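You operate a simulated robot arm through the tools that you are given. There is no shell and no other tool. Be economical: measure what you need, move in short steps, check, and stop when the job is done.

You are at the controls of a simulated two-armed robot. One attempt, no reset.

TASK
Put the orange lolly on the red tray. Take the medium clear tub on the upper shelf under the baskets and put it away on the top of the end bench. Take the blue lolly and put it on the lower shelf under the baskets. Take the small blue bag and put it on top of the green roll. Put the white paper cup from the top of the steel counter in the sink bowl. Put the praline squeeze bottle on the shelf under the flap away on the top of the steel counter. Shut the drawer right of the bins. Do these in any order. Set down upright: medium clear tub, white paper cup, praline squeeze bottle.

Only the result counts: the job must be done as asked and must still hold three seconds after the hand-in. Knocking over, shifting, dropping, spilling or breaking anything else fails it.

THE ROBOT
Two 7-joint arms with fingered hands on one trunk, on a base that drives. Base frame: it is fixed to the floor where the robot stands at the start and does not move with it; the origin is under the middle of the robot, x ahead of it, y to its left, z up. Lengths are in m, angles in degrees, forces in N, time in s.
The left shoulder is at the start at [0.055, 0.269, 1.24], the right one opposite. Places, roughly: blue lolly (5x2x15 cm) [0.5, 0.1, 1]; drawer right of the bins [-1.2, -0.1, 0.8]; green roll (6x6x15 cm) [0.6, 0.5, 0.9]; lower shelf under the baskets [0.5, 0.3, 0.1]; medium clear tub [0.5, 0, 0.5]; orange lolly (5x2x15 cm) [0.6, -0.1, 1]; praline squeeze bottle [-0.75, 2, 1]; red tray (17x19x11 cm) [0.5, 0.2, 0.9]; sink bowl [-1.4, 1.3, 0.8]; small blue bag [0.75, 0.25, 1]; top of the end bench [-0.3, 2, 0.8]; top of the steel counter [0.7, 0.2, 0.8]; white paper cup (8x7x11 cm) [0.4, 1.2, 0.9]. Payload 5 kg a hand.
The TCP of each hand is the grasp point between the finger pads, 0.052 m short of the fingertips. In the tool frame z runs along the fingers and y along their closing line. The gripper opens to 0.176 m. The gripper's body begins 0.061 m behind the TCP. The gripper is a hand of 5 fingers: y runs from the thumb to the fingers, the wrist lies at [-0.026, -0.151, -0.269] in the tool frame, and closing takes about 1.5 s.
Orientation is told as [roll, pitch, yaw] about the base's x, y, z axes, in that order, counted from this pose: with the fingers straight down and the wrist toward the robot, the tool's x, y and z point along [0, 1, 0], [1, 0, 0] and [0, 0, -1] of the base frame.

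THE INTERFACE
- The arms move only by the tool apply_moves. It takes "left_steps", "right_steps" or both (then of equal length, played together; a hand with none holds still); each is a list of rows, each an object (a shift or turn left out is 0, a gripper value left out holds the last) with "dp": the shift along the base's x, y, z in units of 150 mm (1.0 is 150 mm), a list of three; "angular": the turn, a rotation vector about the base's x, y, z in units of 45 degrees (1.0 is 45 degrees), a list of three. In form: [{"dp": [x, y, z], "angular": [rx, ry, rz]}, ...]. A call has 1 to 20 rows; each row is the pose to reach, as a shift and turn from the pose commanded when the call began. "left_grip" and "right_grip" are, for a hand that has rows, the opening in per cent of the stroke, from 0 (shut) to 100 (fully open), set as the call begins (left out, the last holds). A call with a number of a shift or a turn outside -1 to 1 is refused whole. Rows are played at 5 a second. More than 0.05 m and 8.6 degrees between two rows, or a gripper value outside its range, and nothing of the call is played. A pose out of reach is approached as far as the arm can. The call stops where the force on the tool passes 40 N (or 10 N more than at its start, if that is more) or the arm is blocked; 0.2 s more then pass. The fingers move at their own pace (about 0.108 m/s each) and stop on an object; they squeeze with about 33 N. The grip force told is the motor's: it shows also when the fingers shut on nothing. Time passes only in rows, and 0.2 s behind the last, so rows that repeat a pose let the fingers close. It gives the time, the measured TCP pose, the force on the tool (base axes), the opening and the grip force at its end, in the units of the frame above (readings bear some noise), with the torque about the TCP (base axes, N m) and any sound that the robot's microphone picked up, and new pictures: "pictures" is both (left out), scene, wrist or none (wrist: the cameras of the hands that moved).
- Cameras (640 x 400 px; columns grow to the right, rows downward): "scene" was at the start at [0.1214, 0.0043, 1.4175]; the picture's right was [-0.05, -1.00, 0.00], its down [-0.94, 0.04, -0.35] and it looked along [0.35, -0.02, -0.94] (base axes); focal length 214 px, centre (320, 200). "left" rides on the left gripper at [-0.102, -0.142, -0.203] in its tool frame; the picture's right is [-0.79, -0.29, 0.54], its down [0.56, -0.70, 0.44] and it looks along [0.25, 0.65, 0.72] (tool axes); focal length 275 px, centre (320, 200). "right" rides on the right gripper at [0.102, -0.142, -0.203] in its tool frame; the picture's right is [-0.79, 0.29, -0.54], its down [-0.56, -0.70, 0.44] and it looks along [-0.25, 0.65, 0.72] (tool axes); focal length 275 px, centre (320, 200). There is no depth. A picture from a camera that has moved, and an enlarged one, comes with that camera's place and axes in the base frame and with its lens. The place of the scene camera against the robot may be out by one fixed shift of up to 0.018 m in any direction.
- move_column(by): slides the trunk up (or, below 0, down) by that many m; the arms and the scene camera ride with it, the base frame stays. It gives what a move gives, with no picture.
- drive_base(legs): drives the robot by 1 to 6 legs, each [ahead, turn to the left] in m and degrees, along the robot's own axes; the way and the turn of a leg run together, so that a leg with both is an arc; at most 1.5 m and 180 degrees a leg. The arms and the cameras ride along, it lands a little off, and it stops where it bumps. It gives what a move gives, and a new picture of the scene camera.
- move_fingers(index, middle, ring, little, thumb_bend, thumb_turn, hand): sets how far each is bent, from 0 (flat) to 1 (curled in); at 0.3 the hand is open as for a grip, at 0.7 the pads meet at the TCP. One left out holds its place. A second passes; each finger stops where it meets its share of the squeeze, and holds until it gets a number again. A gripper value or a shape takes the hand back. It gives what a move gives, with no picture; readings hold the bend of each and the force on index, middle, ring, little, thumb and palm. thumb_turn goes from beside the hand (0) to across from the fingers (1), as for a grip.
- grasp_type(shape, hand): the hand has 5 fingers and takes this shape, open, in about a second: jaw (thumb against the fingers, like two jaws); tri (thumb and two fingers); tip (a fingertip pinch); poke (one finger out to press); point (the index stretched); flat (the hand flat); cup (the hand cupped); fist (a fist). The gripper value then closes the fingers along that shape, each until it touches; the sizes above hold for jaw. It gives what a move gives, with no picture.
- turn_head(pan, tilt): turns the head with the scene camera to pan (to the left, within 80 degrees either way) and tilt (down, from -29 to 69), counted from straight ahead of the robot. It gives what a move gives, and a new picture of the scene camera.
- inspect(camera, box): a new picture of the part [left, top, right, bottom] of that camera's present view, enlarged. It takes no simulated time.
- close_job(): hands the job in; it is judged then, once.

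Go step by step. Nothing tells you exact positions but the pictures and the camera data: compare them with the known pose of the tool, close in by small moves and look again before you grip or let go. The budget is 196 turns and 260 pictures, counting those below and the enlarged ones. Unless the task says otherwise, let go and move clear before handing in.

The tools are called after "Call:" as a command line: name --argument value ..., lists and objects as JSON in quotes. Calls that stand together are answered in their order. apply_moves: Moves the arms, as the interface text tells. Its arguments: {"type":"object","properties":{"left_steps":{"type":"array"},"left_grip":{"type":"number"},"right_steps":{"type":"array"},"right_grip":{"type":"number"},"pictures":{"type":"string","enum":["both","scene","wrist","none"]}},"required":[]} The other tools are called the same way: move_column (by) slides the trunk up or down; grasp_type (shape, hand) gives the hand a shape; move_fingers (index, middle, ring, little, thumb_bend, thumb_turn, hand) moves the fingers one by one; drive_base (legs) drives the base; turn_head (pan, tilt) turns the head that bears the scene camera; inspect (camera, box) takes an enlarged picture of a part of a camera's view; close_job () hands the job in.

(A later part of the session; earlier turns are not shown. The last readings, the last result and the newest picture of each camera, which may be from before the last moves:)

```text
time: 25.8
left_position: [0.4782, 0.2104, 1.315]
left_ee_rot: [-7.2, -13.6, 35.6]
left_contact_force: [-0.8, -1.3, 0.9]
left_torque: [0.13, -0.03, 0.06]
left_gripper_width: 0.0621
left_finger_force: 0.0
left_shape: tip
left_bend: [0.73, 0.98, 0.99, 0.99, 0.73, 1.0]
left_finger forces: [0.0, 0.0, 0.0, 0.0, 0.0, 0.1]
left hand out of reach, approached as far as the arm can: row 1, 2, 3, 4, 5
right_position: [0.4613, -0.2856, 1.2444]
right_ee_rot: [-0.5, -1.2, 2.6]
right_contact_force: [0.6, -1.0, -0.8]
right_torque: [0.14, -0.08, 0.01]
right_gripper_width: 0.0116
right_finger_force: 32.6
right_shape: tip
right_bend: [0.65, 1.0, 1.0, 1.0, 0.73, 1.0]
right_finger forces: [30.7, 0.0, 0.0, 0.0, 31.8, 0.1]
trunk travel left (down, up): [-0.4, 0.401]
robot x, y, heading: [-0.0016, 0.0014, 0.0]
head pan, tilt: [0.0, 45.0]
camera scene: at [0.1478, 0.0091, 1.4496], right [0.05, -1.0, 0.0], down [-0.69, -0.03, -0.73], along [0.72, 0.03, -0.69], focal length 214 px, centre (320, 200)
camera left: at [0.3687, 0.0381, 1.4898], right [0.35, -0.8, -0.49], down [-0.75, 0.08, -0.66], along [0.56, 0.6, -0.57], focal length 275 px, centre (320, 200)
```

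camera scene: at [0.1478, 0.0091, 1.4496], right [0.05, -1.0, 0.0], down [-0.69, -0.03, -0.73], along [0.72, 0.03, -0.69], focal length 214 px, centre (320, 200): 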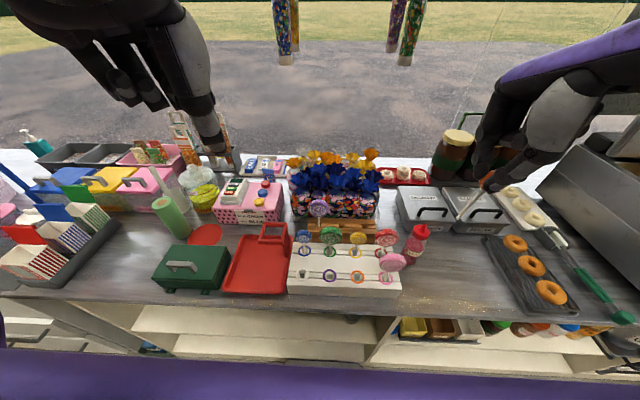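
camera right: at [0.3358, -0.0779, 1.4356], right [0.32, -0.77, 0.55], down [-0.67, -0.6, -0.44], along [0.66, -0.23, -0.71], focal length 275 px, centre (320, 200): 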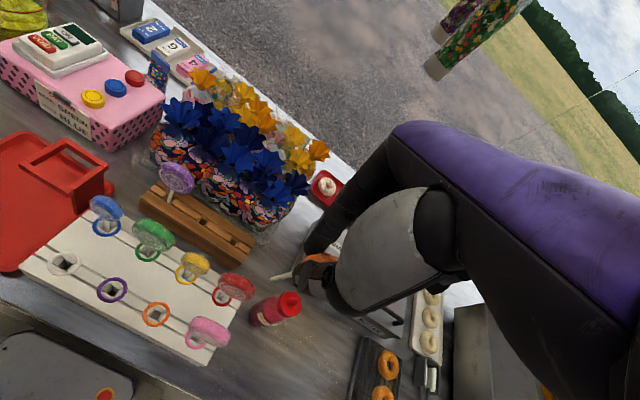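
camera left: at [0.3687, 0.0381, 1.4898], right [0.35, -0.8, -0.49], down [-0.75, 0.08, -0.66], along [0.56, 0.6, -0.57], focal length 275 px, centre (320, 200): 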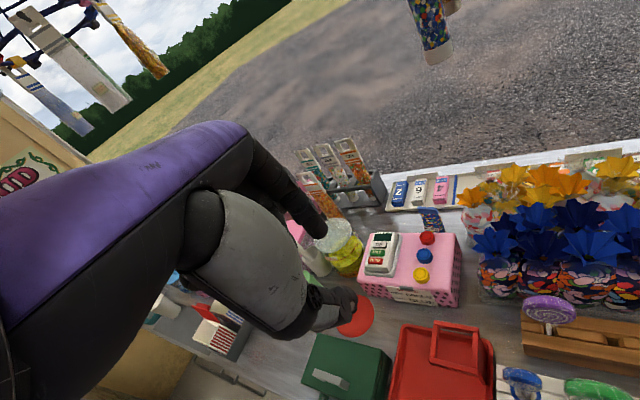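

The left arm bumped its limit near the head. Crossing the midline is poor, so I'll straighten the left hand back on its own side, then turn the base so that the targets lie on the proper side.

Call:
apply_moves --left_steps '[{"dp": [0, 0.25, 0], "angular": [0.01, 0.05, -0.12]}, {"dp": [0, 0.5, 0], "angular": [0.02, 0.1, -0.25]}, {"dp": [0, 0.75, 0], "angular": [0.03, 0.16, -0.38]}, {"dp": [0, 1.0, 0], "angular": [0.04, 0.22, -0.5]}, {"dp": [0, 1.0, 0], "angular": [0.05, 0.28, -0.62]}, {"dp": [0, 1.0, -0.1], "angular": [0.066, 0.35, -0.77]}]' --pictures "none"

Call:
apply_moves --left_steps '[{"dp": [0, 0.25, 0]}, {"dp": [-0.1, 0.5, 0]}, {"dp": [-0.2, 0.75, 0]}, {"dp": [-0.3, 1.0, 0]}]' --right_steps '[{"dp": [0.05, 0.1, 0]}, {"dp": [0.1, 0.1, 0]}, {"dp": [0.1, 0.1, 0]}, {"dp": [0.1, 0.1, 0]}]' --pictures "none"

Call:
drive_base --legs '[[0, 40]]'

```text
time: 27.2
left_position: [0.4791, 0.3616, 1.2989]
left_ee_rot: [0.3, 0.4, -0.2]
left_contact_force: [0.8, 1.9, 0.0]
left_torque: [-0.18, 0.08, -0.03]
left_gripper_width: 0.0618
left_finger_force: 0.0
left_shape: tip
left_bend: [0.73, 0.98, 0.99, 0.99, 0.73, 1.0]
left_finger forces: [0.0, 0.0, 0.0, 0.0, 0.0, 0.0]
right_position: [0.4634, -0.2813, 1.244]
right_ee_rot: [-0.6, -1.1, 2.6]
right_contact_force: [1.0, 0.5, -0.7]
right_torque: [-0.18, 0.06, -0.07]
right_gripper_width: 0.0115
right_finger_force: 33.0
right_shape: tip
right_bend: [0.65, 1.0, 1.0, 1.0, 0.73, 1.0]
right_finger forces: [30.6, 0.0, 0.0, 0.0, 31.7, 0.0]
trunk travel left (down, up): [-0.4, 0.401]
robot x, y, heading: [-0.0036, 0.0025, -0.1]
head pan, tilt: [0.0, 45.0]
```

```text
time: 28.2
left_position: [0.4329, 0.5106, 1.3005]
left_ee_rot: [0.5, 0.5, 0.0]
left_contact_force: [0.6, 1.0, -0.5]
left_torque: [0.01, 0.0, 0.01]
left_gripper_width: 0.0621
left_finger_force: 0.0
left_shape: tip
left_bend: [0.73, 0.98, 0.99, 0.99, 0.73, 1.0]
left_finger forces: [0.0, 0.0, 0.1, 0.0, 0.0, 0.0]
right_position: [0.4787, -0.2688, 1.2437]
right_ee_rot: [-0.6, -1.1, 2.7]
right_contact_force: [0.7, -0.7, -0.7]
right_torque: [0.01, 0.05, 0.03]
right_gripper_width: 0.0112
right_finger_force: 33.1
right_shape: tip
right_bend: [0.65, 1.0, 1.0, 1.0, 0.73, 1.0]
right_finger forces: [30.7, 0.0, 0.0, 0.1, 31.7, 0.0]
trunk travel left (down, up): [-0.4, 0.401]
robot x, y, heading: [-0.0032, -0.0004, 0.1]
head pan, tilt: [0.0, 45.0]
```

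```text
time: 29.5
left_position: [0.3374, 0.5474, 1.313]
left_ee_rot: [0.5, -1.3, 5.5]
left_contact_force: [-5.3, 2.2, 1.7]
left_torque: [-0.29, -0.69, 0.05]
left_gripper_width: 0.0621
left_finger_force: 0.2
left_shape: tip
left_bend: [0.73, 0.98, 0.99, 0.99, 0.73, 1.0]
left_finger forces: [0.0, 0.0, 0.1, 0.1, 0.0, 0.1]
right_position: [0.4602, -0.2223, 1.2586]
right_ee_rot: [-0.9, -3.0, 8.2]
right_contact_force: [-5.7, 2.6, 2.2]
right_torque: [-0.37, -0.7, -0.25]
right_gripper_width: 0.0113
right_finger_force: 33.1
right_shape: tip
right_bend: [0.65, 1.0, 1.0, 1.0, 0.73, 1.0]
right_finger forces: [30.8, 0.0, 0.0, 0.0, 32.1, 0.1]
trunk travel left (down, up): [-0.4, 0.401]
robot x, y, heading: [-0.0047, 0.0012, 5.1]
head pan, tilt: [0.0, 45.0]
stopped in leg 1: the robot was blocked; the commanded pose is now the measured one
camera scene: at [0.1343, 0.0219, 1.447], right [0.09, -1.0, 0.0], down [-0.71, -0.07, -0.7], along [0.7, 0.06, -0.71], focal length 214 px, centre (320, 200)
```

scene: 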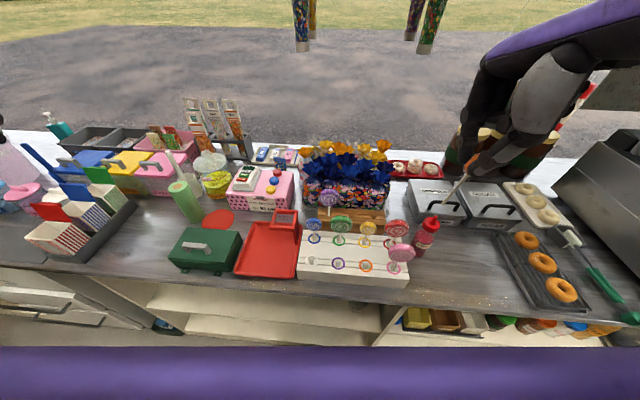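

The base corner touches the counter when turning in place, so I back off, shift about 0.43 m left, and come forward again; then tray, lollies, bag and roll suit the right hand.

Call:
drive_base --legs '[[0, -5], [-0.45, 0], [0, 60], [0.5, 0], [0, -60]]'

```text
time: 45.2
left_position: [0.1776, 0.9501, 1.3109]
left_ee_rot: [0.6, -0.8, 1.3]
left_contact_force: [-0.6, -0.4, 1.3]
left_torque: [-0.04, -0.03, 0.02]
left_gripper_width: 0.062
left_finger_force: 0.0
left_shape: tip
left_bend: [0.73, 0.98, 0.99, 0.99, 0.73, 1.0]
left_finger forces: [0.0, 0.0, 0.1, 0.0, 0.1, 0.1]
right_position: [0.2413, 0.1729, 1.2538]
right_ee_rot: [-0.8, -2.6, 3.9]
right_contact_force: [-0.2, 0.2, -0.6]
right_torque: [0.01, -0.01, -0.01]
right_gripper_width: 0.0114
right_finger_force: 32.8
right_shape: tip
right_bend: [0.65, 1.0, 1.0, 1.0, 0.73, 1.0]
right_finger forces: [29.8, 0.0, 0.1, 0.0, 30.7, 0.1]
trunk travel left (down, up): [-0.4, 0.401]
robot x, y, heading: [-0.2132, 0.4441, 0.9]
head pan, tilt: [0.0, 45.0]
camera scene: at [-0.0662, 0.4507, 1.446], right [0.02, -1.0, 0.0], down [-0.72, -0.01, -0.7], along [0.7, 0.01, -0.72], focal length 214 px, centre (320, 200)
```

scene: 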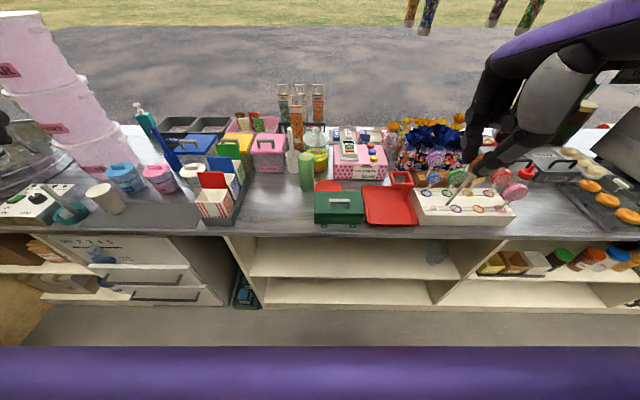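

Now the tray lies well on the right hand's side. I bring the orange lolly over the tray while tilting so that the stick points right.

Call:
apply_moves --right_steps '[{"dp": [0.2, 0.05, 0], "angular": [-0.15, 0, 0]}, {"dp": [0.4, 0.1, 0], "angular": [-0.3, 0, -0.02]}, {"dp": [0.6, 0.15, 0], "angular": [-0.45, 0, -0.04]}, {"dp": [0.8, 0.2, 0], "angular": [-0.6, 0.02, -0.06]}, {"dp": [1.0, 0.25, 0], "angular": [-0.75, 0.04, -0.08]}, {"dp": [1.0, 0.3, 0], "angular": [-0.9, 0.05, -0.08]}, {"dp": [1.0, 0.3, 0], "angular": [-1.0, 0.05, -0.08]}]' --pictures "none"

Call:
apply_moves --right_steps '[{"dp": [0.15, 0, -0.2]}, {"dp": [0.3, 0, -0.4]}, {"dp": [0.32, 0, -0.6]}, {"dp": [0.32, 0, -0.8]}, {"dp": [0.32, 0, -0.8]}]'

```text
time: 46.8
left_position: [0.1614, 0.9501, 1.3167]
left_ee_rot: [0.6, -1.6, 1.3]
left_contact_force: [-0.3, -0.3, 0.2]
left_torque: [-0.03, 0.0, 0.01]
left_gripper_width: 0.0623
left_finger_force: 0.1
left_shape: tip
left_bend: [0.73, 0.98, 0.99, 0.99, 0.73, 1.0]
left_finger forces: [0.0, 0.1, 0.0, 0.0, 0.0, 0.1]
right_position: [0.3754, 0.2183, 1.2604]
right_ee_rot: [-45.7, 1.0, 1.0]
right_contact_force: [-0.1, 0.2, -0.8]
right_torque: [0.02, 0.01, 0.01]
right_gripper_width: 0.0114
right_finger_force: 33.1
right_shape: tip
right_bend: [0.66, 1.0, 1.0, 1.0, 0.73, 1.0]
right_finger forces: [30.2, 0.0, 0.0, 0.0, 31.0, 0.0]
trunk travel left (down, up): [-0.4, 0.401]
robot x, y, heading: [-0.2126, 0.4411, 0.8]
head pan, tilt: [0.0, 45.0]
```

```text
time: 48.0
left_position: [0.1598, 0.9501, 1.3162]
left_ee_rot: [0.8, -1.6, 1.3]
left_contact_force: [0.3, -0.8, 0.1]
left_torque: [0.08, -0.02, -0.01]
left_gripper_width: 0.0621
left_finger_force: 0.0
left_shape: tip
left_bend: [0.73, 0.98, 0.99, 0.99, 0.73, 1.0]
left_finger forces: [0.0, 0.1, 0.0, 0.1, 0.0, 0.0]
right_position: [0.4221, 0.216, 1.1416]
right_ee_rot: [-45.7, 1.0, 1.1]
right_contact_force: [-0.6, 0.3, 0.5]
right_torque: [-0.01, -0.06, 0.03]
right_gripper_width: 0.0114
right_finger_force: 33.0
right_shape: tip
right_bend: [0.66, 1.0, 1.0, 1.0, 0.73, 1.0]
right_finger forces: [30.2, 0.1, 0.0, 0.1, 31.0, 0.0]
trunk travel left (down, up): [-0.4, 0.401]
robot x, y, heading: [-0.2098, 0.4403, 0.9]
head pan, tilt: [0.0, 45.0]
camera scene: at [-0.0666, 0.4506, 1.4462], right [0.02, -1.0, 0.0], down [-0.72, -0.01, -0.7], along [0.7, 0.01, -0.72], focal length 214 px, centre (320, 200)
camera right: at [0.2765, 0.4287, 1.2111], right [0.31, -0.16, 0.94], down [-0.69, -0.72, 0.1], along [0.66, -0.68, -0.33], focal length 275 px, centre (320, 200)
```

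scene: 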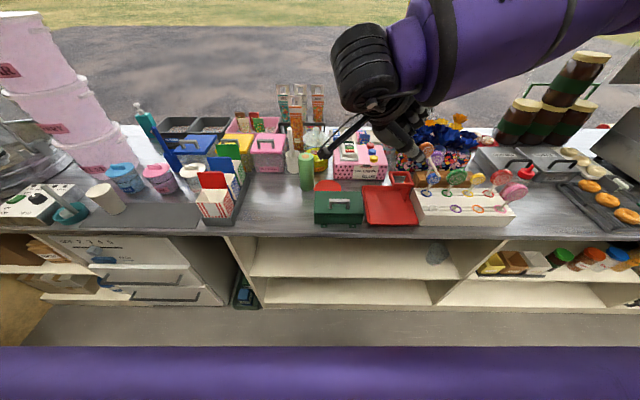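
right: 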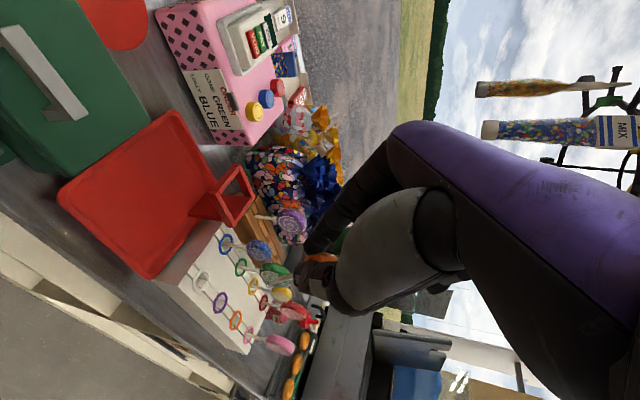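

Reachable. I lower to about 4 cm above the tray and look.

Call:
apply_moves --right_steps '[{"dp": [0.05, 0.05, -0.25]}, {"dp": [0.1, 0.05, -0.5]}, {"dp": [0.1, 0.05, -0.75]}, {"dp": [0.1, 0.05, -0.85]}, {"dp": [0.1, 0.05, -0.85]}]' --pictures "none"

Call:
inspect --camera "scene" --box '[300, 120, 460, 230]'

Call:
inspect --camera "right" --box '[100, 100, 420, 300]'

```text
time: 49.2
left_position: [0.1606, 0.95, 1.3155]
left_ee_rot: [0.6, -1.6, 1.3]
left_contact_force: [0.3, -0.4, -1.3]
left_torque: [0.01, 0.04, -0.02]
left_gripper_width: 0.062
left_finger_force: 0.0
left_shape: tip
left_bend: [0.73, 0.98, 0.99, 0.99, 0.73, 1.0]
left_finger forces: [0.0, 0.0, 0.1, 0.0, 0.0, 0.1]
right_position: [0.4382, 0.2244, 1.0117]
right_ee_rot: [-45.7, 0.9, 1.2]
right_contact_force: [1.0, 0.1, -0.5]
right_torque: [-0.04, 0.04, -0.03]
right_gripper_width: 0.0114
right_finger_force: 33.0
right_shape: tip
right_bend: [0.66, 1.0, 1.0, 1.0, 0.73, 1.0]
right_finger forces: [30.1, 0.0, 0.0, 0.0, 30.9, 0.1]
trunk travel left (down, up): [-0.4, 0.401]
robot x, y, heading: [-0.214, 0.4417, 1.3]
head pan, tilt: [0.0, 45.0]
```

```text
3.64 times, centred on (380, 175) of scene
camera zoom: at [-0.0657, 0.4512, 1.446], right [0.02, -1.0, 0.0], down [-0.72, -0.01, -0.7], along [0.7, 0.01, -0.72], focal length 780 px, centre (102, 291)
```

zoom: 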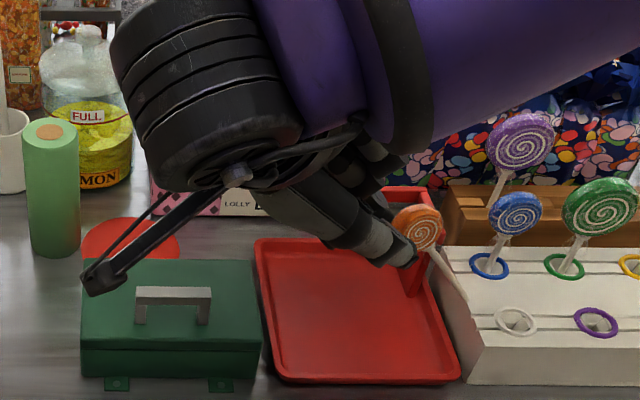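

```text
2.00 times, centred on (260, 200) of right
camera zoom: at [0.293, 0.4379, 1.0824], right [0.31, -0.16, 0.94], down [-0.69, -0.72, 0.1], along [0.66, -0.68, -0.33], focal length 551 px, centre (440, 200)
```

zoom: 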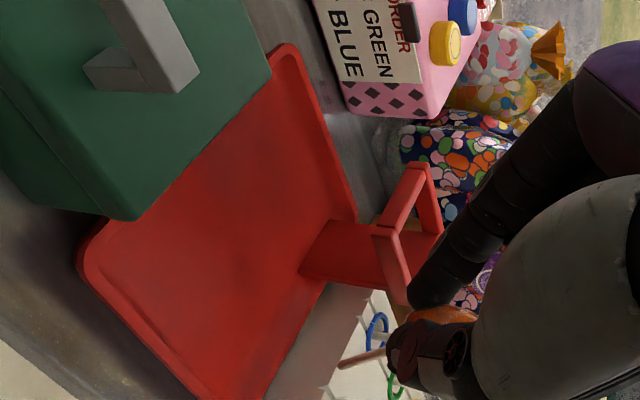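

The stick tip hangs near the tray's right lip. I yaw +40 so the lolly lies diagonally on the free part of the tray.

Call:
apply_moves --right_steps '[{"dp": [-0.02, 0.02, 0.05], "angular": [0, 0, 0.15]}, {"dp": [-0.04, 0.04, 0.05], "angular": [0, 0, 0.3]}, {"dp": [-0.07, 0.06, 0.05], "angular": [0, 0, 0.45]}, {"dp": [-0.1, 0.08, 0.05], "angular": [0, 0, 0.6]}, {"dp": [-0.12, 0.09, 0.0], "angular": [0, 0, 0.75]}, {"dp": [-0.12, 0.09, -0.1], "angular": [0, 0, 0.89]}, {"dp": [-0.12, 0.09, -0.15], "angular": [0, 0, 0.89]}, {"dp": [-0.12, 0.09, -0.15], "angular": [0, 0, 0.89]}]' --pictures "none"

Call:
inspect --camera "scene" --box '[300, 120, 460, 230]'

Call:
inspect --camera "right" --box '[100, 150, 420, 350]'

```text
time: 51.0
left_position: [0.1612, 0.9501, 1.3161]
left_ee_rot: [0.7, -1.6, 1.3]
left_contact_force: [0.2, -0.1, 0.7]
left_torque: [0.07, 0.0, 0.0]
left_gripper_width: 0.0621
left_finger_force: 0.0
left_shape: tip
left_bend: [0.73, 0.98, 0.99, 0.99, 0.73, 1.0]
left_finger forces: [0.1, 0.0, 0.0, 0.0, 0.0, 0.0]
right_position: [0.4196, 0.2383, 0.9885]
right_ee_rot: [-45.6, 1.0, 41.2]
right_contact_force: [-0.5, -0.3, 0.0]
right_torque: [0.05, 0.01, 0.03]
right_gripper_width: 0.0115
right_finger_force: 32.3
right_shape: tip
right_bend: [0.66, 1.0, 1.0, 1.0, 0.73, 1.0]
right_finger forces: [29.8, 0.0, 0.1, 0.0, 30.6, 0.0]
trunk travel left (down, up): [-0.4, 0.401]
robot x, y, heading: [-0.2129, 0.4439, 0.9]
head pan, tilt: [0.0, 45.0]
```

```text
3.64 times, centred on (380, 175) of scene
camera zoom: at [-0.0662, 0.4502, 1.446], right [0.02, -1.0, 0.0], down [-0.72, -0.01, -0.7], along [0.7, 0.01, -0.72], focal length 780 px, centre (102, 291)
```

zoom: 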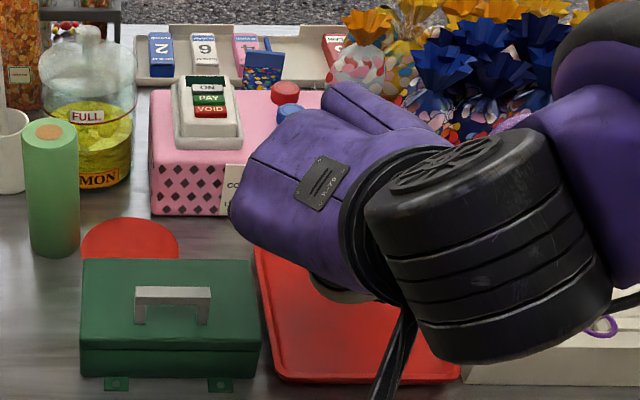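

```text
2.00 times, centred on (260, 250) of right
camera zoom: at [0.1704, 0.3075, 1.0598], right [0.34, 0.07, 0.94], down [-0.06, -0.99, 0.1], along [0.94, -0.09, -0.33], focal length 551 px, centre (440, 100)
```

zoom: 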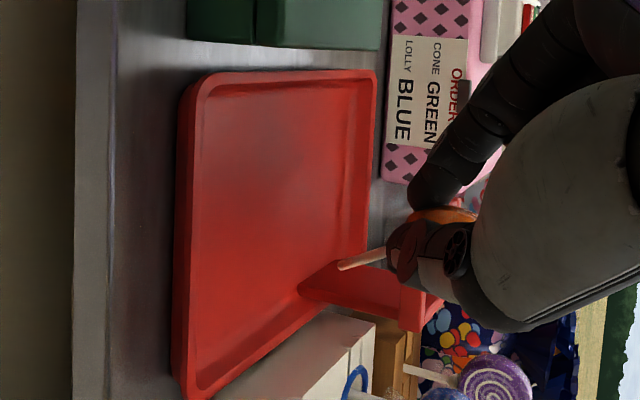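

The stick tip is about a centimetre above the tray floor. I lower gently to contact, then open a little.

Call:
apply_moves --right_steps '[{"dp": [0, 0, -0.04]}, {"dp": [0, 0, -0.08]}, {"dp": [0, 0, -0.1]}, {"dp": [0, 0, -0.1]}]' --pictures "none"

Call:
inspect --camera "right" --box '[100, 150, 420, 350]'

```text
time: 52.0
left_position: [0.1608, 0.9503, 1.3152]
left_ee_rot: [0.7, -1.5, 1.3]
left_contact_force: [-0.6, 0.1, -0.2]
left_torque: [-0.04, 0.03, -0.01]
left_gripper_width: 0.062
left_finger_force: 0.1
left_shape: tip
left_bend: [0.73, 0.98, 0.99, 0.99, 0.73, 1.0]
left_finger forces: [0.0, 0.0, 0.0, 0.0, 0.0, 0.1]
right_position: [0.4197, 0.2396, 0.9732]
right_ee_rot: [-45.6, 1.0, 41.1]
right_contact_force: [-0.3, 0.3, 0.0]
right_torque: [0.01, 0.02, 0.03]
right_gripper_width: 0.0113
right_finger_force: 32.8
right_shape: tip
right_bend: [0.66, 1.0, 1.0, 1.0, 0.73, 1.0]
right_finger forces: [29.9, 0.1, 0.1, 0.1, 30.6, 0.0]
trunk travel left (down, up): [-0.4, 0.401]
robot x, y, heading: [-0.214, 0.4411, 1.0]
head pan, tilt: [0.0, 45.0]
```

```text
2.00 times, centred on (260, 250) of right
camera zoom: at [0.1709, 0.309, 1.0446], right [0.34, 0.07, 0.94], down [-0.06, -0.99, 0.1], along [0.94, -0.09, -0.33], focal length 551 px, centre (440, 100)
```

zoom: 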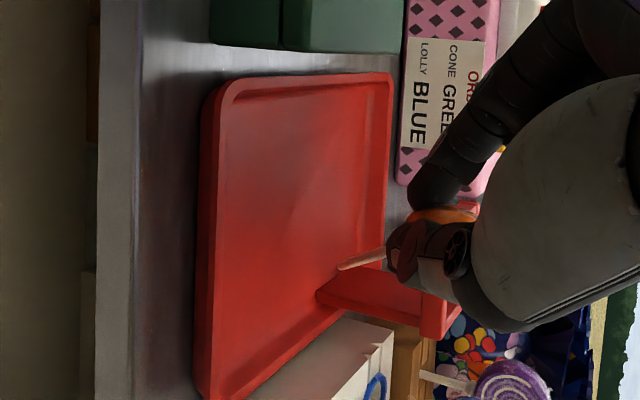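

Not yet touching. Lower further, shifting 1.5 cm toward the robot.

Call:
apply_moves --right_steps '[{"dp": [-0.1, 0.02, 0]}, {"dp": [-0.1, 0.02, -0.04]}, {"dp": [-0.1, 0.02, -0.08]}, {"dp": [-0.1, 0.02, -0.12]}, {"dp": [-0.1, 0.02, -0.12]}]' --pictures "none"

Call:
inspect --camera "right" --box '[180, 180, 380, 305]'

```text
time: 53.2
left_position: [0.1606, 0.9507, 1.3169]
left_ee_rot: [0.6, -1.5, 1.4]
left_contact_force: [0.2, 0.5, -0.6]
left_torque: [-0.04, -0.03, 0.01]
left_gripper_width: 0.0622
left_finger_force: 0.1
left_shape: tip
left_bend: [0.73, 0.98, 0.99, 0.99, 0.73, 1.0]
left_finger forces: [0.0, 0.1, 0.0, 0.0, 0.0, 0.1]
right_position: [0.404, 0.2423, 0.9554]
right_ee_rot: [-45.7, 1.0, 41.1]
right_contact_force: [-0.5, -0.1, 0.7]
right_torque: [-0.08, -0.08, 0.02]
right_gripper_width: 0.0116
right_finger_force: 32.8
right_shape: tip
right_bend: [0.66, 1.0, 1.0, 1.0, 0.73, 1.0]
right_finger forces: [29.7, 0.0, 0.0, 0.0, 30.7, 0.0]
trunk travel left (down, up): [-0.4, 0.401]
robot x, y, heading: [-0.2132, 0.4429, 1.0]
head pan, tilt: [0.0, 45.0]
```

```text
3.20 times, centred on (280, 242) of right
camera zoom: at [0.156, 0.3121, 1.0264], right [0.34, 0.07, 0.94], down [-0.06, -0.99, 0.1], along [0.94, -0.09, -0.33], focal length 881 px, centre (448, 64)
```

zoom: 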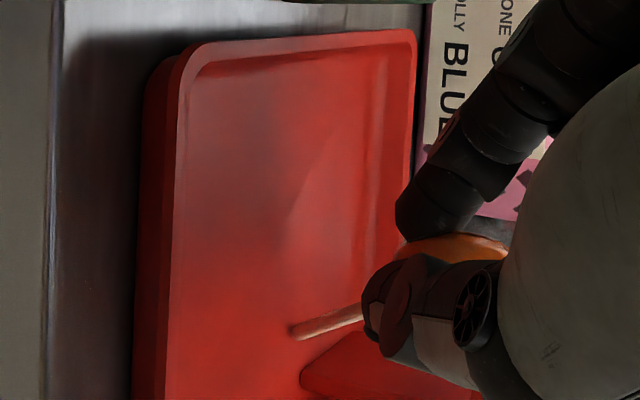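

Close to touching; two more centimetres with force watch.

Call:
apply_moves --right_steps '[{"dp": [0, 0, -0.04]}, {"dp": [0, 0, -0.08]}, {"dp": [0, 0, -0.12]}, {"dp": [0, 0, -0.12]}]' --pictures "none"

Call:
inspect --camera "right" --box '[180, 180, 380, 305]'

```text
time: 54.2
left_position: [0.1615, 0.9499, 1.3156]
left_ee_rot: [0.7, -1.7, 1.4]
left_contact_force: [-0.5, -0.1, 0.5]
left_torque: [-0.01, -0.06, -0.01]
left_gripper_width: 0.0622
left_finger_force: 0.0
left_shape: tip
left_bend: [0.73, 0.98, 0.99, 0.99, 0.73, 1.0]
left_finger forces: [0.1, 0.0, 0.0, 0.1, 0.0, 0.0]
right_position: [0.4056, 0.241, 0.9374]
right_ee_rot: [-45.7, 1.0, 41.1]
right_contact_force: [-1.7, 0.4, 2.4]
right_torque: [-0.21, -0.19, 0.02]
right_gripper_width: 0.0116
right_finger_force: 33.3
right_shape: tip
right_bend: [0.66, 1.0, 1.0, 1.0, 0.73, 1.0]
right_finger forces: [29.5, 0.1, 0.0, 0.0, 30.8, 0.1]
trunk travel left (down, up): [-0.4, 0.401]
robot x, y, heading: [-0.2147, 0.4371, 0.9]
head pan, tilt: [0.0, 45.0]
```

```text
3.20 times, centred on (280, 242) of right
camera zoom: at [0.1565, 0.3108, 1.0086], right [0.34, 0.07, 0.94], down [-0.06, -0.99, 0.1], along [0.94, -0.09, -0.33], focal length 881 px, centre (448, 64)
```

zoom: 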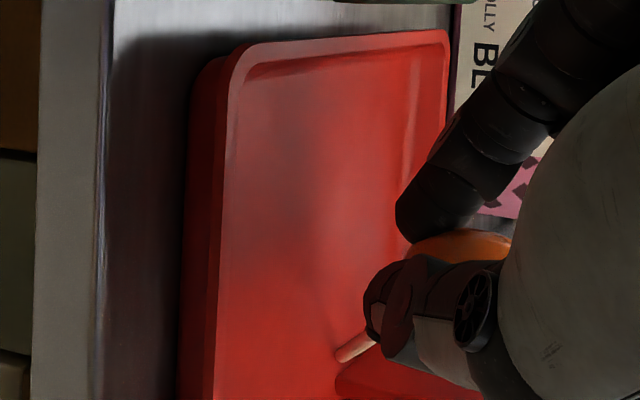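

The stick touches the tray. I open the pinch.

Call:
apply_moves --right_steps '[{"dp": [0, 0, 0]}, {"dp": [0, 0, 0]}, {"dp": [0, 0, 0]}, {"dp": [0, 0, 0]}]' --right_grip 35 --pictures "none"

Call:
inspect --camera "right" --box '[100, 130, 420, 330]'

```text
time: 55.2
left_position: [0.1613, 0.9491, 1.3154]
left_ee_rot: [0.7, -1.6, 1.3]
left_contact_force: [-0.2, -0.1, -0.1]
left_torque: [-0.01, 0.02, 0.02]
left_gripper_width: 0.0622
left_finger_force: 0.0
left_shape: tip
left_bend: [0.73, 0.98, 0.99, 0.99, 0.73, 1.0]
left_finger forces: [0.0, 0.0, 0.0, 0.0, 0.0, 0.1]
right_position: [0.4047, 0.241, 0.9386]
right_ee_rot: [-45.6, 1.1, 41.1]
right_contact_force: [-0.3, 0.2, -0.7]
right_torque: [0.01, 0.0, 0.0]
right_gripper_width: 0.0612
right_finger_force: 0.0
right_shape: tip
right_bend: [0.73, 0.98, 0.99, 0.99, 0.74, 1.0]
right_finger forces: [0.1, 0.0, 0.1, 0.0, 0.1, 0.0]
trunk travel left (down, up): [-0.4, 0.401]
robot x, y, heading: [-0.212, 0.4443, 1.0]
head pan, tilt: [0.0, 45.0]
```

```text
2.00 times, centred on (260, 230) of right
camera zoom: at [0.1564, 0.3109, 1.0086], right [0.34, 0.07, 0.94], down [-0.06, -0.99, 0.1], along [0.94, -0.09, -0.33], focal length 551 px, centre (440, 140)
```

zoom: 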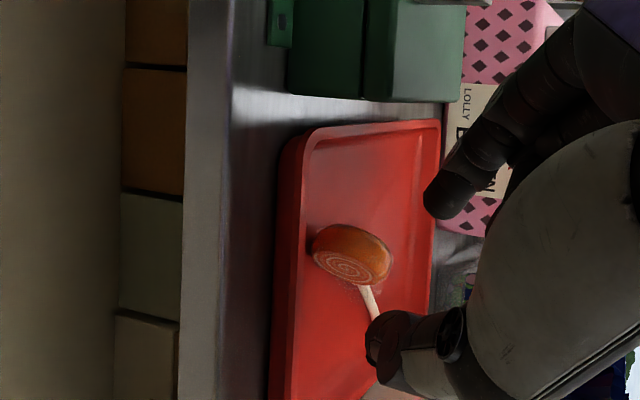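

The orange lolly rests on the tray. I rise straight up and undo the turn, then view.

Call:
apply_moves --right_steps '[{"dp": [-0.05, 0.05, 0.2]}, {"dp": [-0.1, 0.1, 0.4]}, {"dp": [-0.15, 0.1, 0.65]}, {"dp": [-0.15, 0.1, 0.9]}, {"dp": [-0.15, 0.1, 1.0]}]' --pictures "none"

Call:
apply_moves --right_steps '[{"dp": [0, 0, 0.2], "angular": [0, 0, -0.15]}, {"dp": [0, 0, 0.4], "angular": [0, 0, -0.3]}, {"dp": [0, 0, 0.5], "angular": [0, 0, -0.45]}, {"dp": [0, 0, 0.5], "angular": [0, 0, -0.6]}, {"dp": [0, 0, 0.5], "angular": [0, 0, -0.75]}, {"dp": [0, 0, 0.5], "angular": [0, 0, -0.9]}]' --pictures "none"

Call:
apply_moves --right_steps '[{"dp": [0, -0.15, 0], "angular": [0.17, 0, 0]}, {"dp": [0, -0.3, 0], "angular": [0.34, 0, 0]}, {"dp": [0, -0.45, 0], "angular": [0.51, 0, 0]}, {"dp": [0, -0.6, 0], "angular": [0.68, 0, 0]}, {"dp": [0, -0.75, 0], "angular": [0.85, 0, 0]}, {"dp": [0, -0.9, 0], "angular": [1.0, 0, 0]}, {"dp": [0, -0.9, 0], "angular": [1.0, 0, 0]}]'

Call:
inspect --camera "scene" --box '[300, 120, 540, 270]'

```text
time: 56.4
left_position: [0.1598, 0.9488, 1.3162]
left_ee_rot: [0.7, -1.6, 1.3]
left_contact_force: [0.6, -0.3, 0.5]
left_torque: [0.0, -0.01, -0.03]
left_gripper_width: 0.0623
left_finger_force: 0.0
left_shape: tip
left_bend: [0.73, 0.98, 0.99, 0.99, 0.73, 1.0]
left_finger forces: [0.1, 0.0, 0.0, 0.0, 0.0, 0.0]
right_position: [0.3818, 0.2555, 1.0886]
right_ee_rot: [-45.7, 1.2, 41.1]
right_contact_force: [-1.1, 0.4, 0.9]
right_torque: [0.03, 0.0, 0.04]
right_gripper_width: 0.0614
right_finger_force: 0.0
right_shape: tip
right_bend: [0.73, 0.98, 0.99, 0.99, 0.74, 1.0]
right_finger forces: [0.0, 0.1, 0.0, 0.1, 0.0, 0.1]
trunk travel left (down, up): [-0.4, 0.401]
robot x, y, heading: [-0.21, 0.4427, 1.0]
head pan, tilt: [0.0, 45.0]
```

```text
time: 57.8
left_position: [0.1618, 0.9508, 1.3152]
left_ee_rot: [0.6, -1.6, 1.2]
left_contact_force: [-0.2, 0.6, -0.5]
left_torque: [-0.07, -0.03, -0.02]
left_gripper_width: 0.0623
left_finger_force: 0.1
left_shape: tip
left_bend: [0.73, 0.98, 0.99, 0.99, 0.73, 1.0]
left_finger forces: [0.0, 0.1, 0.0, 0.0, 0.1, 0.1]
right_position: [0.3827, 0.2581, 1.1653]
right_ee_rot: [-45.7, 1.1, 0.6]
right_contact_force: [0.4, 0.0, -0.5]
right_torque: [-0.06, 0.0, -0.03]
right_gripper_width: 0.061
right_finger_force: 0.0
right_shape: tip
right_bend: [0.73, 0.98, 0.99, 0.99, 0.74, 1.0]
right_finger forces: [0.0, 0.0, 0.0, 0.1, 0.0, 0.0]
trunk travel left (down, up): [-0.4, 0.401]
robot x, y, heading: [-0.2151, 0.4434, 0.8]
head pan, tilt: [0.0, 45.0]
```

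```text
time: 59.4
left_position: [0.1623, 0.952, 1.3157]
left_ee_rot: [0.5, -1.4, 1.3]
left_contact_force: [0.7, 1.3, -1.4]
left_torque: [-0.2, 0.03, -0.06]
left_gripper_width: 0.062
left_finger_force: 0.0
left_shape: tip
left_bend: [0.73, 0.98, 0.99, 0.99, 0.73, 1.0]
left_finger forces: [0.1, 0.1, 0.1, 0.0, 0.0, 0.1]
right_position: [0.3845, 0.1237, 1.1648]
right_ee_rot: [-0.6, 0.4, 1.2]
right_contact_force: [-0.9, 0.8, -0.1]
right_torque: [-0.17, 0.0, -0.03]
right_gripper_width: 0.0613
right_finger_force: 0.0
right_shape: tip
right_bend: [0.73, 0.98, 0.99, 0.99, 0.74, 1.0]
right_finger forces: [0.0, 0.1, 0.0, 0.0, 0.1, 0.0]
trunk travel left (down, up): [-0.4, 0.401]
robot x, y, heading: [-0.2129, 0.4409, 1.0]
head pan, tilt: [0.0, 45.0]
camera scene: at [-0.0658, 0.4527, 1.4459], right [0.02, -1.0, 0.0], down [-0.72, -0.01, -0.7], along [0.7, 0.01, -0.72], focal length 214 px, centre (320, 200)
camera right: at [0.2407, 0.2255, 1.3663], right [0.31, -0.78, 0.55], down [-0.69, -0.58, -0.43], along [0.65, -0.25, -0.72], focal length 275 px, centre (320, 200)
```

scene: 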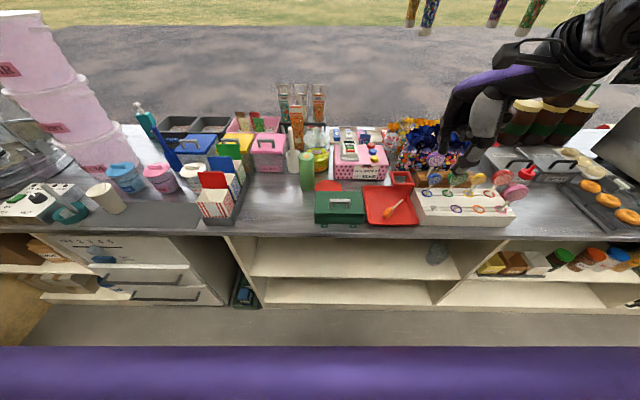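
right: 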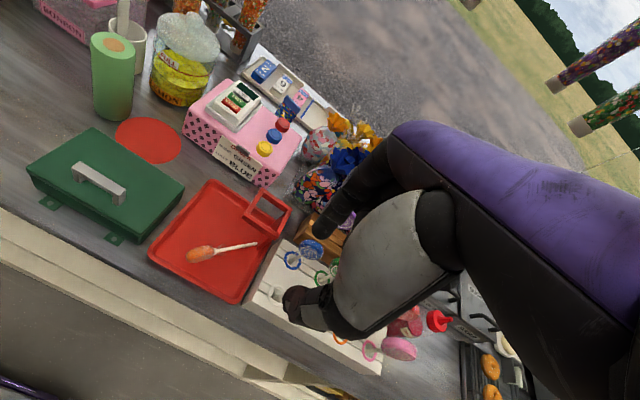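

```text
2.67 times, centred on (420, 195) of scene
camera zoom: at [-0.0658, 0.4527, 1.4459], right [0.02, -1.0, 0.0], down [-0.72, -0.01, -0.7], along [0.7, 0.01, -0.72], focal length 572 px, centre (53, 213)
```

zoom: 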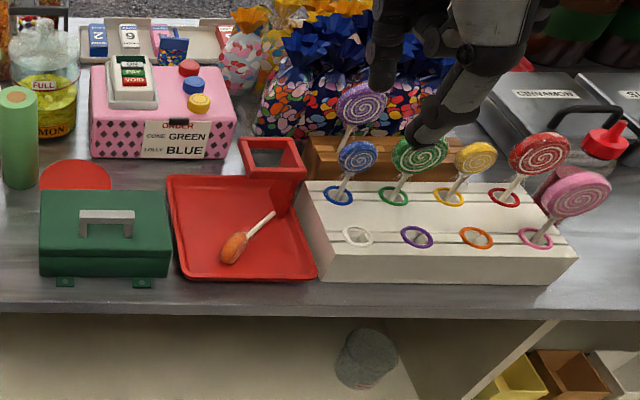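

Orange lolly lies on the tray. For the blue lolly (about (0.483,0.072,0.985)) I approach with the right hand tilted -40 roll from the left so the curled fingers stay above the green lolly.

Call:
apply_moves --right_steps '[{"dp": [0.0, 0.15, 0], "angular": [-0.15, 0, 0]}, {"dp": [0, 0.3, 0], "angular": [-0.3, 0, 0]}, {"dp": [0.15, 0.39, 0], "angular": [-0.45, 0, 0]}, {"dp": [0.35, 0.39, 0], "angular": [-0.6, 0, 0]}, {"dp": [0.55, 0.39, 0], "angular": [-0.75, 0, 0]}, {"dp": [0.66, 0.39, -0.1], "angular": [-0.89, -0.01, -0.02]}, {"dp": [0.66, 0.39, -0.2], "angular": [-0.89, -0.01, -0.02]}, {"dp": [0.66, 0.39, -0.2], "angular": [-0.89, -0.01, -0.02]}]' --right_grip 35 --pictures "wrist"

Call:
inspect --camera "scene" --box '[340, 120, 500, 220]'

```text
time: 61.2
left_position: [0.1613, 0.9507, 1.3158]
left_ee_rot: [0.7, -1.6, 1.3]
left_contact_force: [-0.1, 0.3, 0.3]
left_torque: [-0.02, -0.03, 0.0]
left_gripper_width: 0.0622
left_finger_force: 0.0
left_shape: tip
left_bend: [0.73, 0.98, 0.99, 0.99, 0.73, 1.0]
left_finger forces: [0.0, 0.0, 0.0, 0.0, 0.0, 0.0]
right_position: [0.4801, 0.1812, 1.1341]
right_ee_rot: [-40.8, 0.2, 0.0]
right_contact_force: [0.4, -0.1, -0.4]
right_torque: [-0.08, -0.05, -0.01]
right_gripper_width: 0.0615
right_finger_force: 0.1
right_shape: tip
right_bend: [0.73, 0.98, 0.99, 0.99, 0.74, 1.0]
right_finger forces: [0.0, 0.1, 0.0, 0.1, 0.1, 0.0]
trunk travel left (down, up): [-0.4, 0.401]
robot x, y, heading: [-0.2114, 0.4401, 1.0]
head pan, tilt: [0.0, 45.0]
camera right: at [0.3387, 0.3901, 1.2199], right [0.29, -0.25, 0.92], down [-0.7, -0.71, 0.03], along [0.65, -0.66, -0.38], focal length 275 px, centre (320, 200)
```

right: 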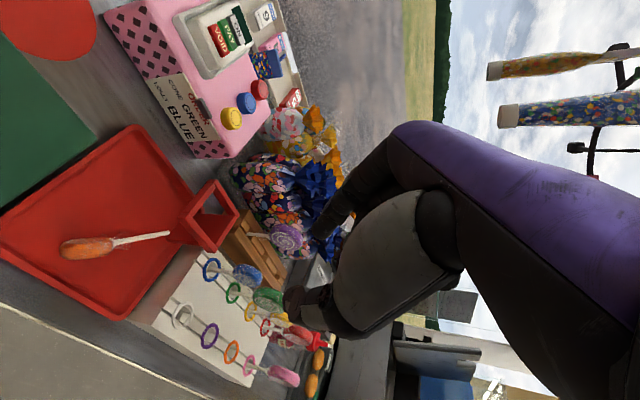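

```text
4.00 times, centred on (420, 170) of scene
camera zoom: at [-0.0659, 0.4515, 1.446], right [0.02, -1.0, 0.0], down [-0.72, -0.01, -0.7], along [0.7, 0.01, -0.72], focal length 858 px, centre (-80, 320)
```

zoom: 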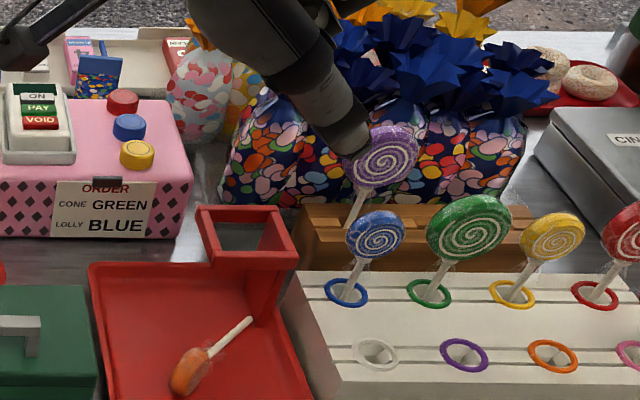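

Two wrist views put the blue disc at (0.491,0.067,0.973). I approach along the finger line, stopping a bit short.

Call:
apply_moves --right_steps '[{"dp": [0.07, -0.16, -0.24]}, {"dp": [0.07, -0.32, -0.46]}, {"dp": [0.07, -0.5, -0.72]}, {"dp": [0.07, -0.5, -0.72]}]' --pictures "none"

Call:
inspect --camera "right" --box '[180, 180, 380, 330]'

Call:
inspect --camera "scene" --box '[340, 120, 500, 220]'

```text
time: 62.2
left_position: [0.1598, 0.9538, 1.3157]
left_ee_rot: [0.6, -1.6, 1.3]
left_contact_force: [-1.0, 1.7, -0.3]
left_torque: [-0.27, -0.17, -0.02]
left_gripper_width: 0.0624
left_finger_force: 0.0
left_shape: tip
left_bend: [0.73, 0.98, 0.99, 0.99, 0.73, 1.0]
left_finger forces: [0.1, 0.0, 0.0, 0.0, 0.1, 0.1]
right_position: [0.4901, 0.1071, 1.0287]
right_ee_rot: [-40.7, 0.2, 0.2]
right_contact_force: [-0.8, 0.6, 2.2]
right_torque: [-0.09, -0.07, -0.01]
right_gripper_width: 0.0613
right_finger_force: 0.0
right_shape: tip
right_bend: [0.73, 0.98, 0.99, 0.99, 0.74, 1.0]
right_finger forces: [0.1, 0.0, 0.1, 0.0, 0.0, 0.0]
trunk travel left (down, up): [-0.4, 0.401]
robot x, y, heading: [-0.2153, 0.4439, 1.0]
head pan, tilt: [0.0, 45.0]
```

```text
2.67 times, centred on (280, 255) of right
camera zoom: at [0.3472, 0.3168, 1.115], right [0.29, -0.25, 0.93], down [-0.7, -0.71, 0.03], along [0.65, -0.66, -0.38], focal length 734 px, centre (427, 53)
```

zoom: 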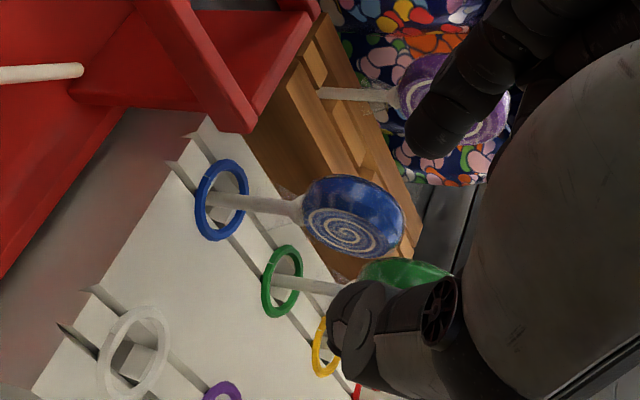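

```text
4.00 times, centred on (420, 170) of scene
camera zoom: at [-0.0674, 0.4531, 1.4462], right [0.02, -1.0, 0.0], down [-0.72, -0.01, -0.7], along [0.7, 0.01, -0.72], focal length 858 px, centre (-80, 320)
```

zoom: 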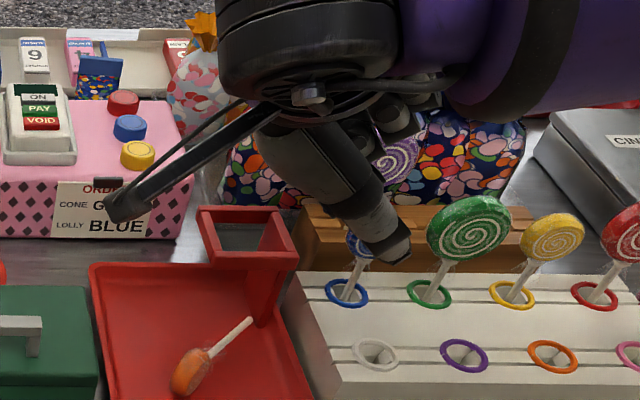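

Alignment looks right (disc x≈0.492). I finish the approach and close.

Call:
apply_moves --right_steps '[{"dp": [0.01, -0.07, -0.12]}, {"dp": [0.02, -0.14, -0.25]}, {"dp": [0.02, -0.14, -0.25]}]' --pictures "none"

Call:
inspect --camera "right" --box '[180, 180, 380, 330]'

```text
time: 63.0
left_position: [0.1606, 0.9507, 1.3156]
left_ee_rot: [0.6, -1.5, 1.3]
left_contact_force: [-1.3, 1.8, -0.6]
left_torque: [-0.16, -0.07, 0.01]
left_gripper_width: 0.062
left_finger_force: 0.0
left_shape: tip
left_bend: [0.73, 0.98, 0.99, 0.99, 0.73, 1.0]
left_finger forces: [0.0, 0.1, 0.0, 0.0, 0.0, 0.1]
right_position: [0.4943, 0.0856, 0.9892]
right_ee_rot: [-40.7, 0.3, 0.1]
right_contact_force: [0.0, 1.4, 1.2]
right_torque: [-0.08, -0.03, -0.01]
right_gripper_width: 0.0614
right_finger_force: 0.0
right_shape: tip
right_bend: [0.73, 0.98, 0.99, 0.99, 0.74, 1.0]
right_finger forces: [0.1, 0.0, 0.0, 0.1, 0.0, 0.0]
trunk travel left (down, up): [-0.4, 0.401]
robot x, y, heading: [-0.2135, 0.4413, 0.5]
head pan, tilt: [0.0, 45.0]
```

```text
2.67 times, centred on (280, 255) of right
camera zoom: at [0.3516, 0.2943, 1.076], right [0.29, -0.25, 0.92], down [-0.7, -0.71, 0.03], along [0.65, -0.66, -0.38], focal length 734 px, centre (427, 53)
```

zoom: 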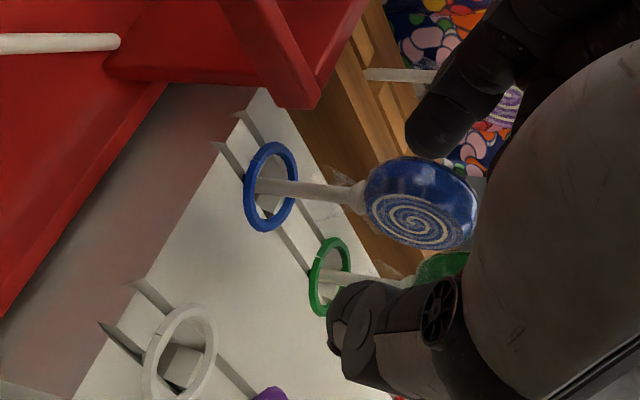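

The disc sits between the pads; close.

Call:
apply_moves --right_steps '[{"dp": [0, 0, 0]}, {"dp": [0, 0, 0]}, {"dp": [0, 0, 0]}, {"dp": [0, 0, 0]}, {"dp": [0, 0, 0]}, {"dp": [0, 0, 0]}, {"dp": [0, 0, 0]}]' --right_grip 0 --pictures "none"

Call:
inspect --camera "right" --box '[180, 180, 380, 330]'

```text
time: 64.6
left_position: [0.1616, 0.9499, 1.3152]
left_ee_rot: [0.7, -1.6, 1.4]
left_contact_force: [-1.4, -0.7, -0.7]
left_torque: [-0.03, -0.01, -0.01]
left_gripper_width: 0.062
left_finger_force: 0.1
left_shape: tip
left_bend: [0.73, 0.98, 0.99, 0.99, 0.73, 1.0]
left_finger forces: [0.1, 0.0, 0.0, 0.0, 0.0, 0.1]
right_position: [0.4946, 0.0851, 0.9898]
right_ee_rot: [-40.7, 0.3, 0.0]
right_contact_force: [0.4, -0.3, 0.1]
right_torque: [0.0, -0.05, -0.01]
right_gripper_width: 0.0112
right_finger_force: 32.8
right_shape: tip
right_bend: [0.66, 1.0, 1.0, 1.0, 0.73, 1.0]
right_finger forces: [29.7, 0.0, 0.0, 0.0, 29.2, 0.0]
trunk travel left (down, up): [-0.4, 0.401]
robot x, y, heading: [-0.2122, 0.4433, 0.6]
head pan, tilt: [0.0, 45.0]
```

```text
2.67 times, centred on (280, 255) of right
camera zoom: at [0.3521, 0.2936, 1.0757], right [0.29, -0.25, 0.92], down [-0.7, -0.71, 0.03], along [0.65, -0.66, -0.38], focal length 734 px, centre (427, 53)
```

zoom: 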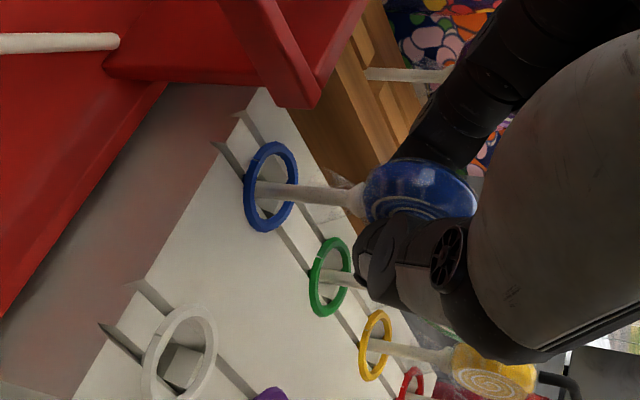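

Gripped. Lift straight up out of the hole and look.

Call:
apply_moves --right_steps '[{"dp": [0, 0, 0.2]}, {"dp": [0, 0, 0.4]}, {"dp": [0, 0, 0.65]}, {"dp": [0, 0, 0.9]}, {"dp": [0, 0, 1.0]}]' --pictures "none"

Call:
apply_moves --right_steps '[{"dp": [0, 0, 0.2], "angular": [0.15, 0, 0]}, {"dp": [-0.1, 0.1, 0.2], "angular": [0.3, 0, 0]}, {"dp": [-0.25, 0.2, 0.2], "angular": [0.45, 0, 0]}, {"dp": [-0.45, 0.2, 0.2], "angular": [0.6, 0, 0]}, {"dp": [-0.65, 0.2, 0.2], "angular": [0.75, 0, 0]}, {"dp": [-0.85, 0.2, 0.2], "angular": [0.9, 0, 0]}, {"dp": [-1.0, 0.2, 0.2], "angular": [0.9, 0, 0]}]' --pictures "scene"

Call:
inspect --camera "scene" --box '[230, 180, 470, 330]'

```text
time: 65.8
left_position: [0.1608, 0.9503, 1.3162]
left_ee_rot: [0.7, -1.7, 1.3]
left_contact_force: [-0.4, 0.0, -0.5]
left_torque: [0.0, -0.03, 0.0]
left_gripper_width: 0.0622
left_finger_force: 0.0
left_shape: tip
left_bend: [0.73, 0.98, 0.99, 0.99, 0.73, 1.0]
left_finger forces: [0.1, 0.0, 0.1, 0.0, 0.1, 0.0]
right_position: [0.4932, 0.0847, 1.14]
right_ee_rot: [-40.7, 0.3, 0.0]
right_contact_force: [-0.3, 0.4, 0.0]
right_torque: [-0.01, -0.08, 0.02]
right_gripper_width: 0.0112
right_finger_force: 33.0
right_shape: tip
right_bend: [0.66, 1.0, 1.0, 1.0, 0.73, 1.0]
right_finger forces: [29.6, 0.0, 0.0, 0.0, 29.6, 0.1]
trunk travel left (down, up): [-0.4, 0.401]
robot x, y, heading: [-0.2118, 0.4378, 1.0]
head pan, tilt: [0.0, 45.0]
```

```text
time: 67.4
left_position: [0.161, 0.9506, 1.3148]
left_ee_rot: [0.6, -1.5, 1.3]
left_contact_force: [-0.9, 0.5, -1.2]
left_torque: [-0.12, 0.02, -0.04]
left_gripper_width: 0.0625
left_finger_force: 0.3
left_shape: tip
left_bend: [0.73, 0.98, 0.99, 0.99, 0.73, 1.0]
left_finger forces: [0.0, 0.1, 0.0, 0.0, 0.0, 0.1]
right_position: [0.3462, 0.1167, 1.169]
right_ee_rot: [-0.2, 0.3, 0.3]
right_contact_force: [-0.4, 0.7, -0.1]
right_torque: [-0.09, 0.02, -0.04]
right_gripper_width: 0.0112
right_finger_force: 32.3
right_shape: tip
right_bend: [0.66, 1.0, 1.0, 1.0, 0.73, 1.0]
right_finger forces: [29.5, 0.0, 0.1, 0.0, 29.6, 0.1]
trunk travel left (down, up): [-0.4, 0.401]
robot x, y, heading: [-0.2136, 0.4466, 1.0]
head pan, tilt: [0.0, 45.0]
camera scene: at [-0.066, 0.4522, 1.446], right [0.02, -1.0, 0.0], down [-0.72, -0.01, -0.7], along [0.7, 0.01, -0.72], focal length 214 px, centre (320, 200)
```

scene: 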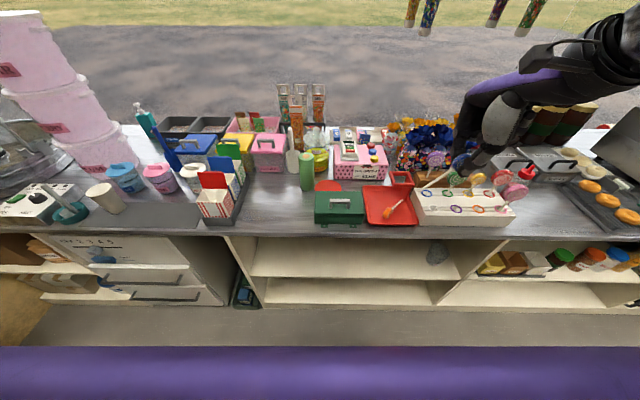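

```text
2.67 times, centred on (350, 255) of scene
camera zoom: at [-0.066, 0.4522, 1.446], right [0.02, -1.0, 0.0], down [-0.72, -0.01, -0.7], along [0.7, 0.01, -0.72], focal length 572 px, centre (240, 53)
```

zoom: 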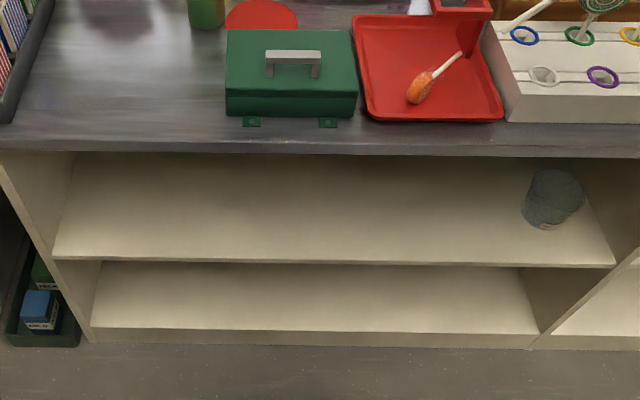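

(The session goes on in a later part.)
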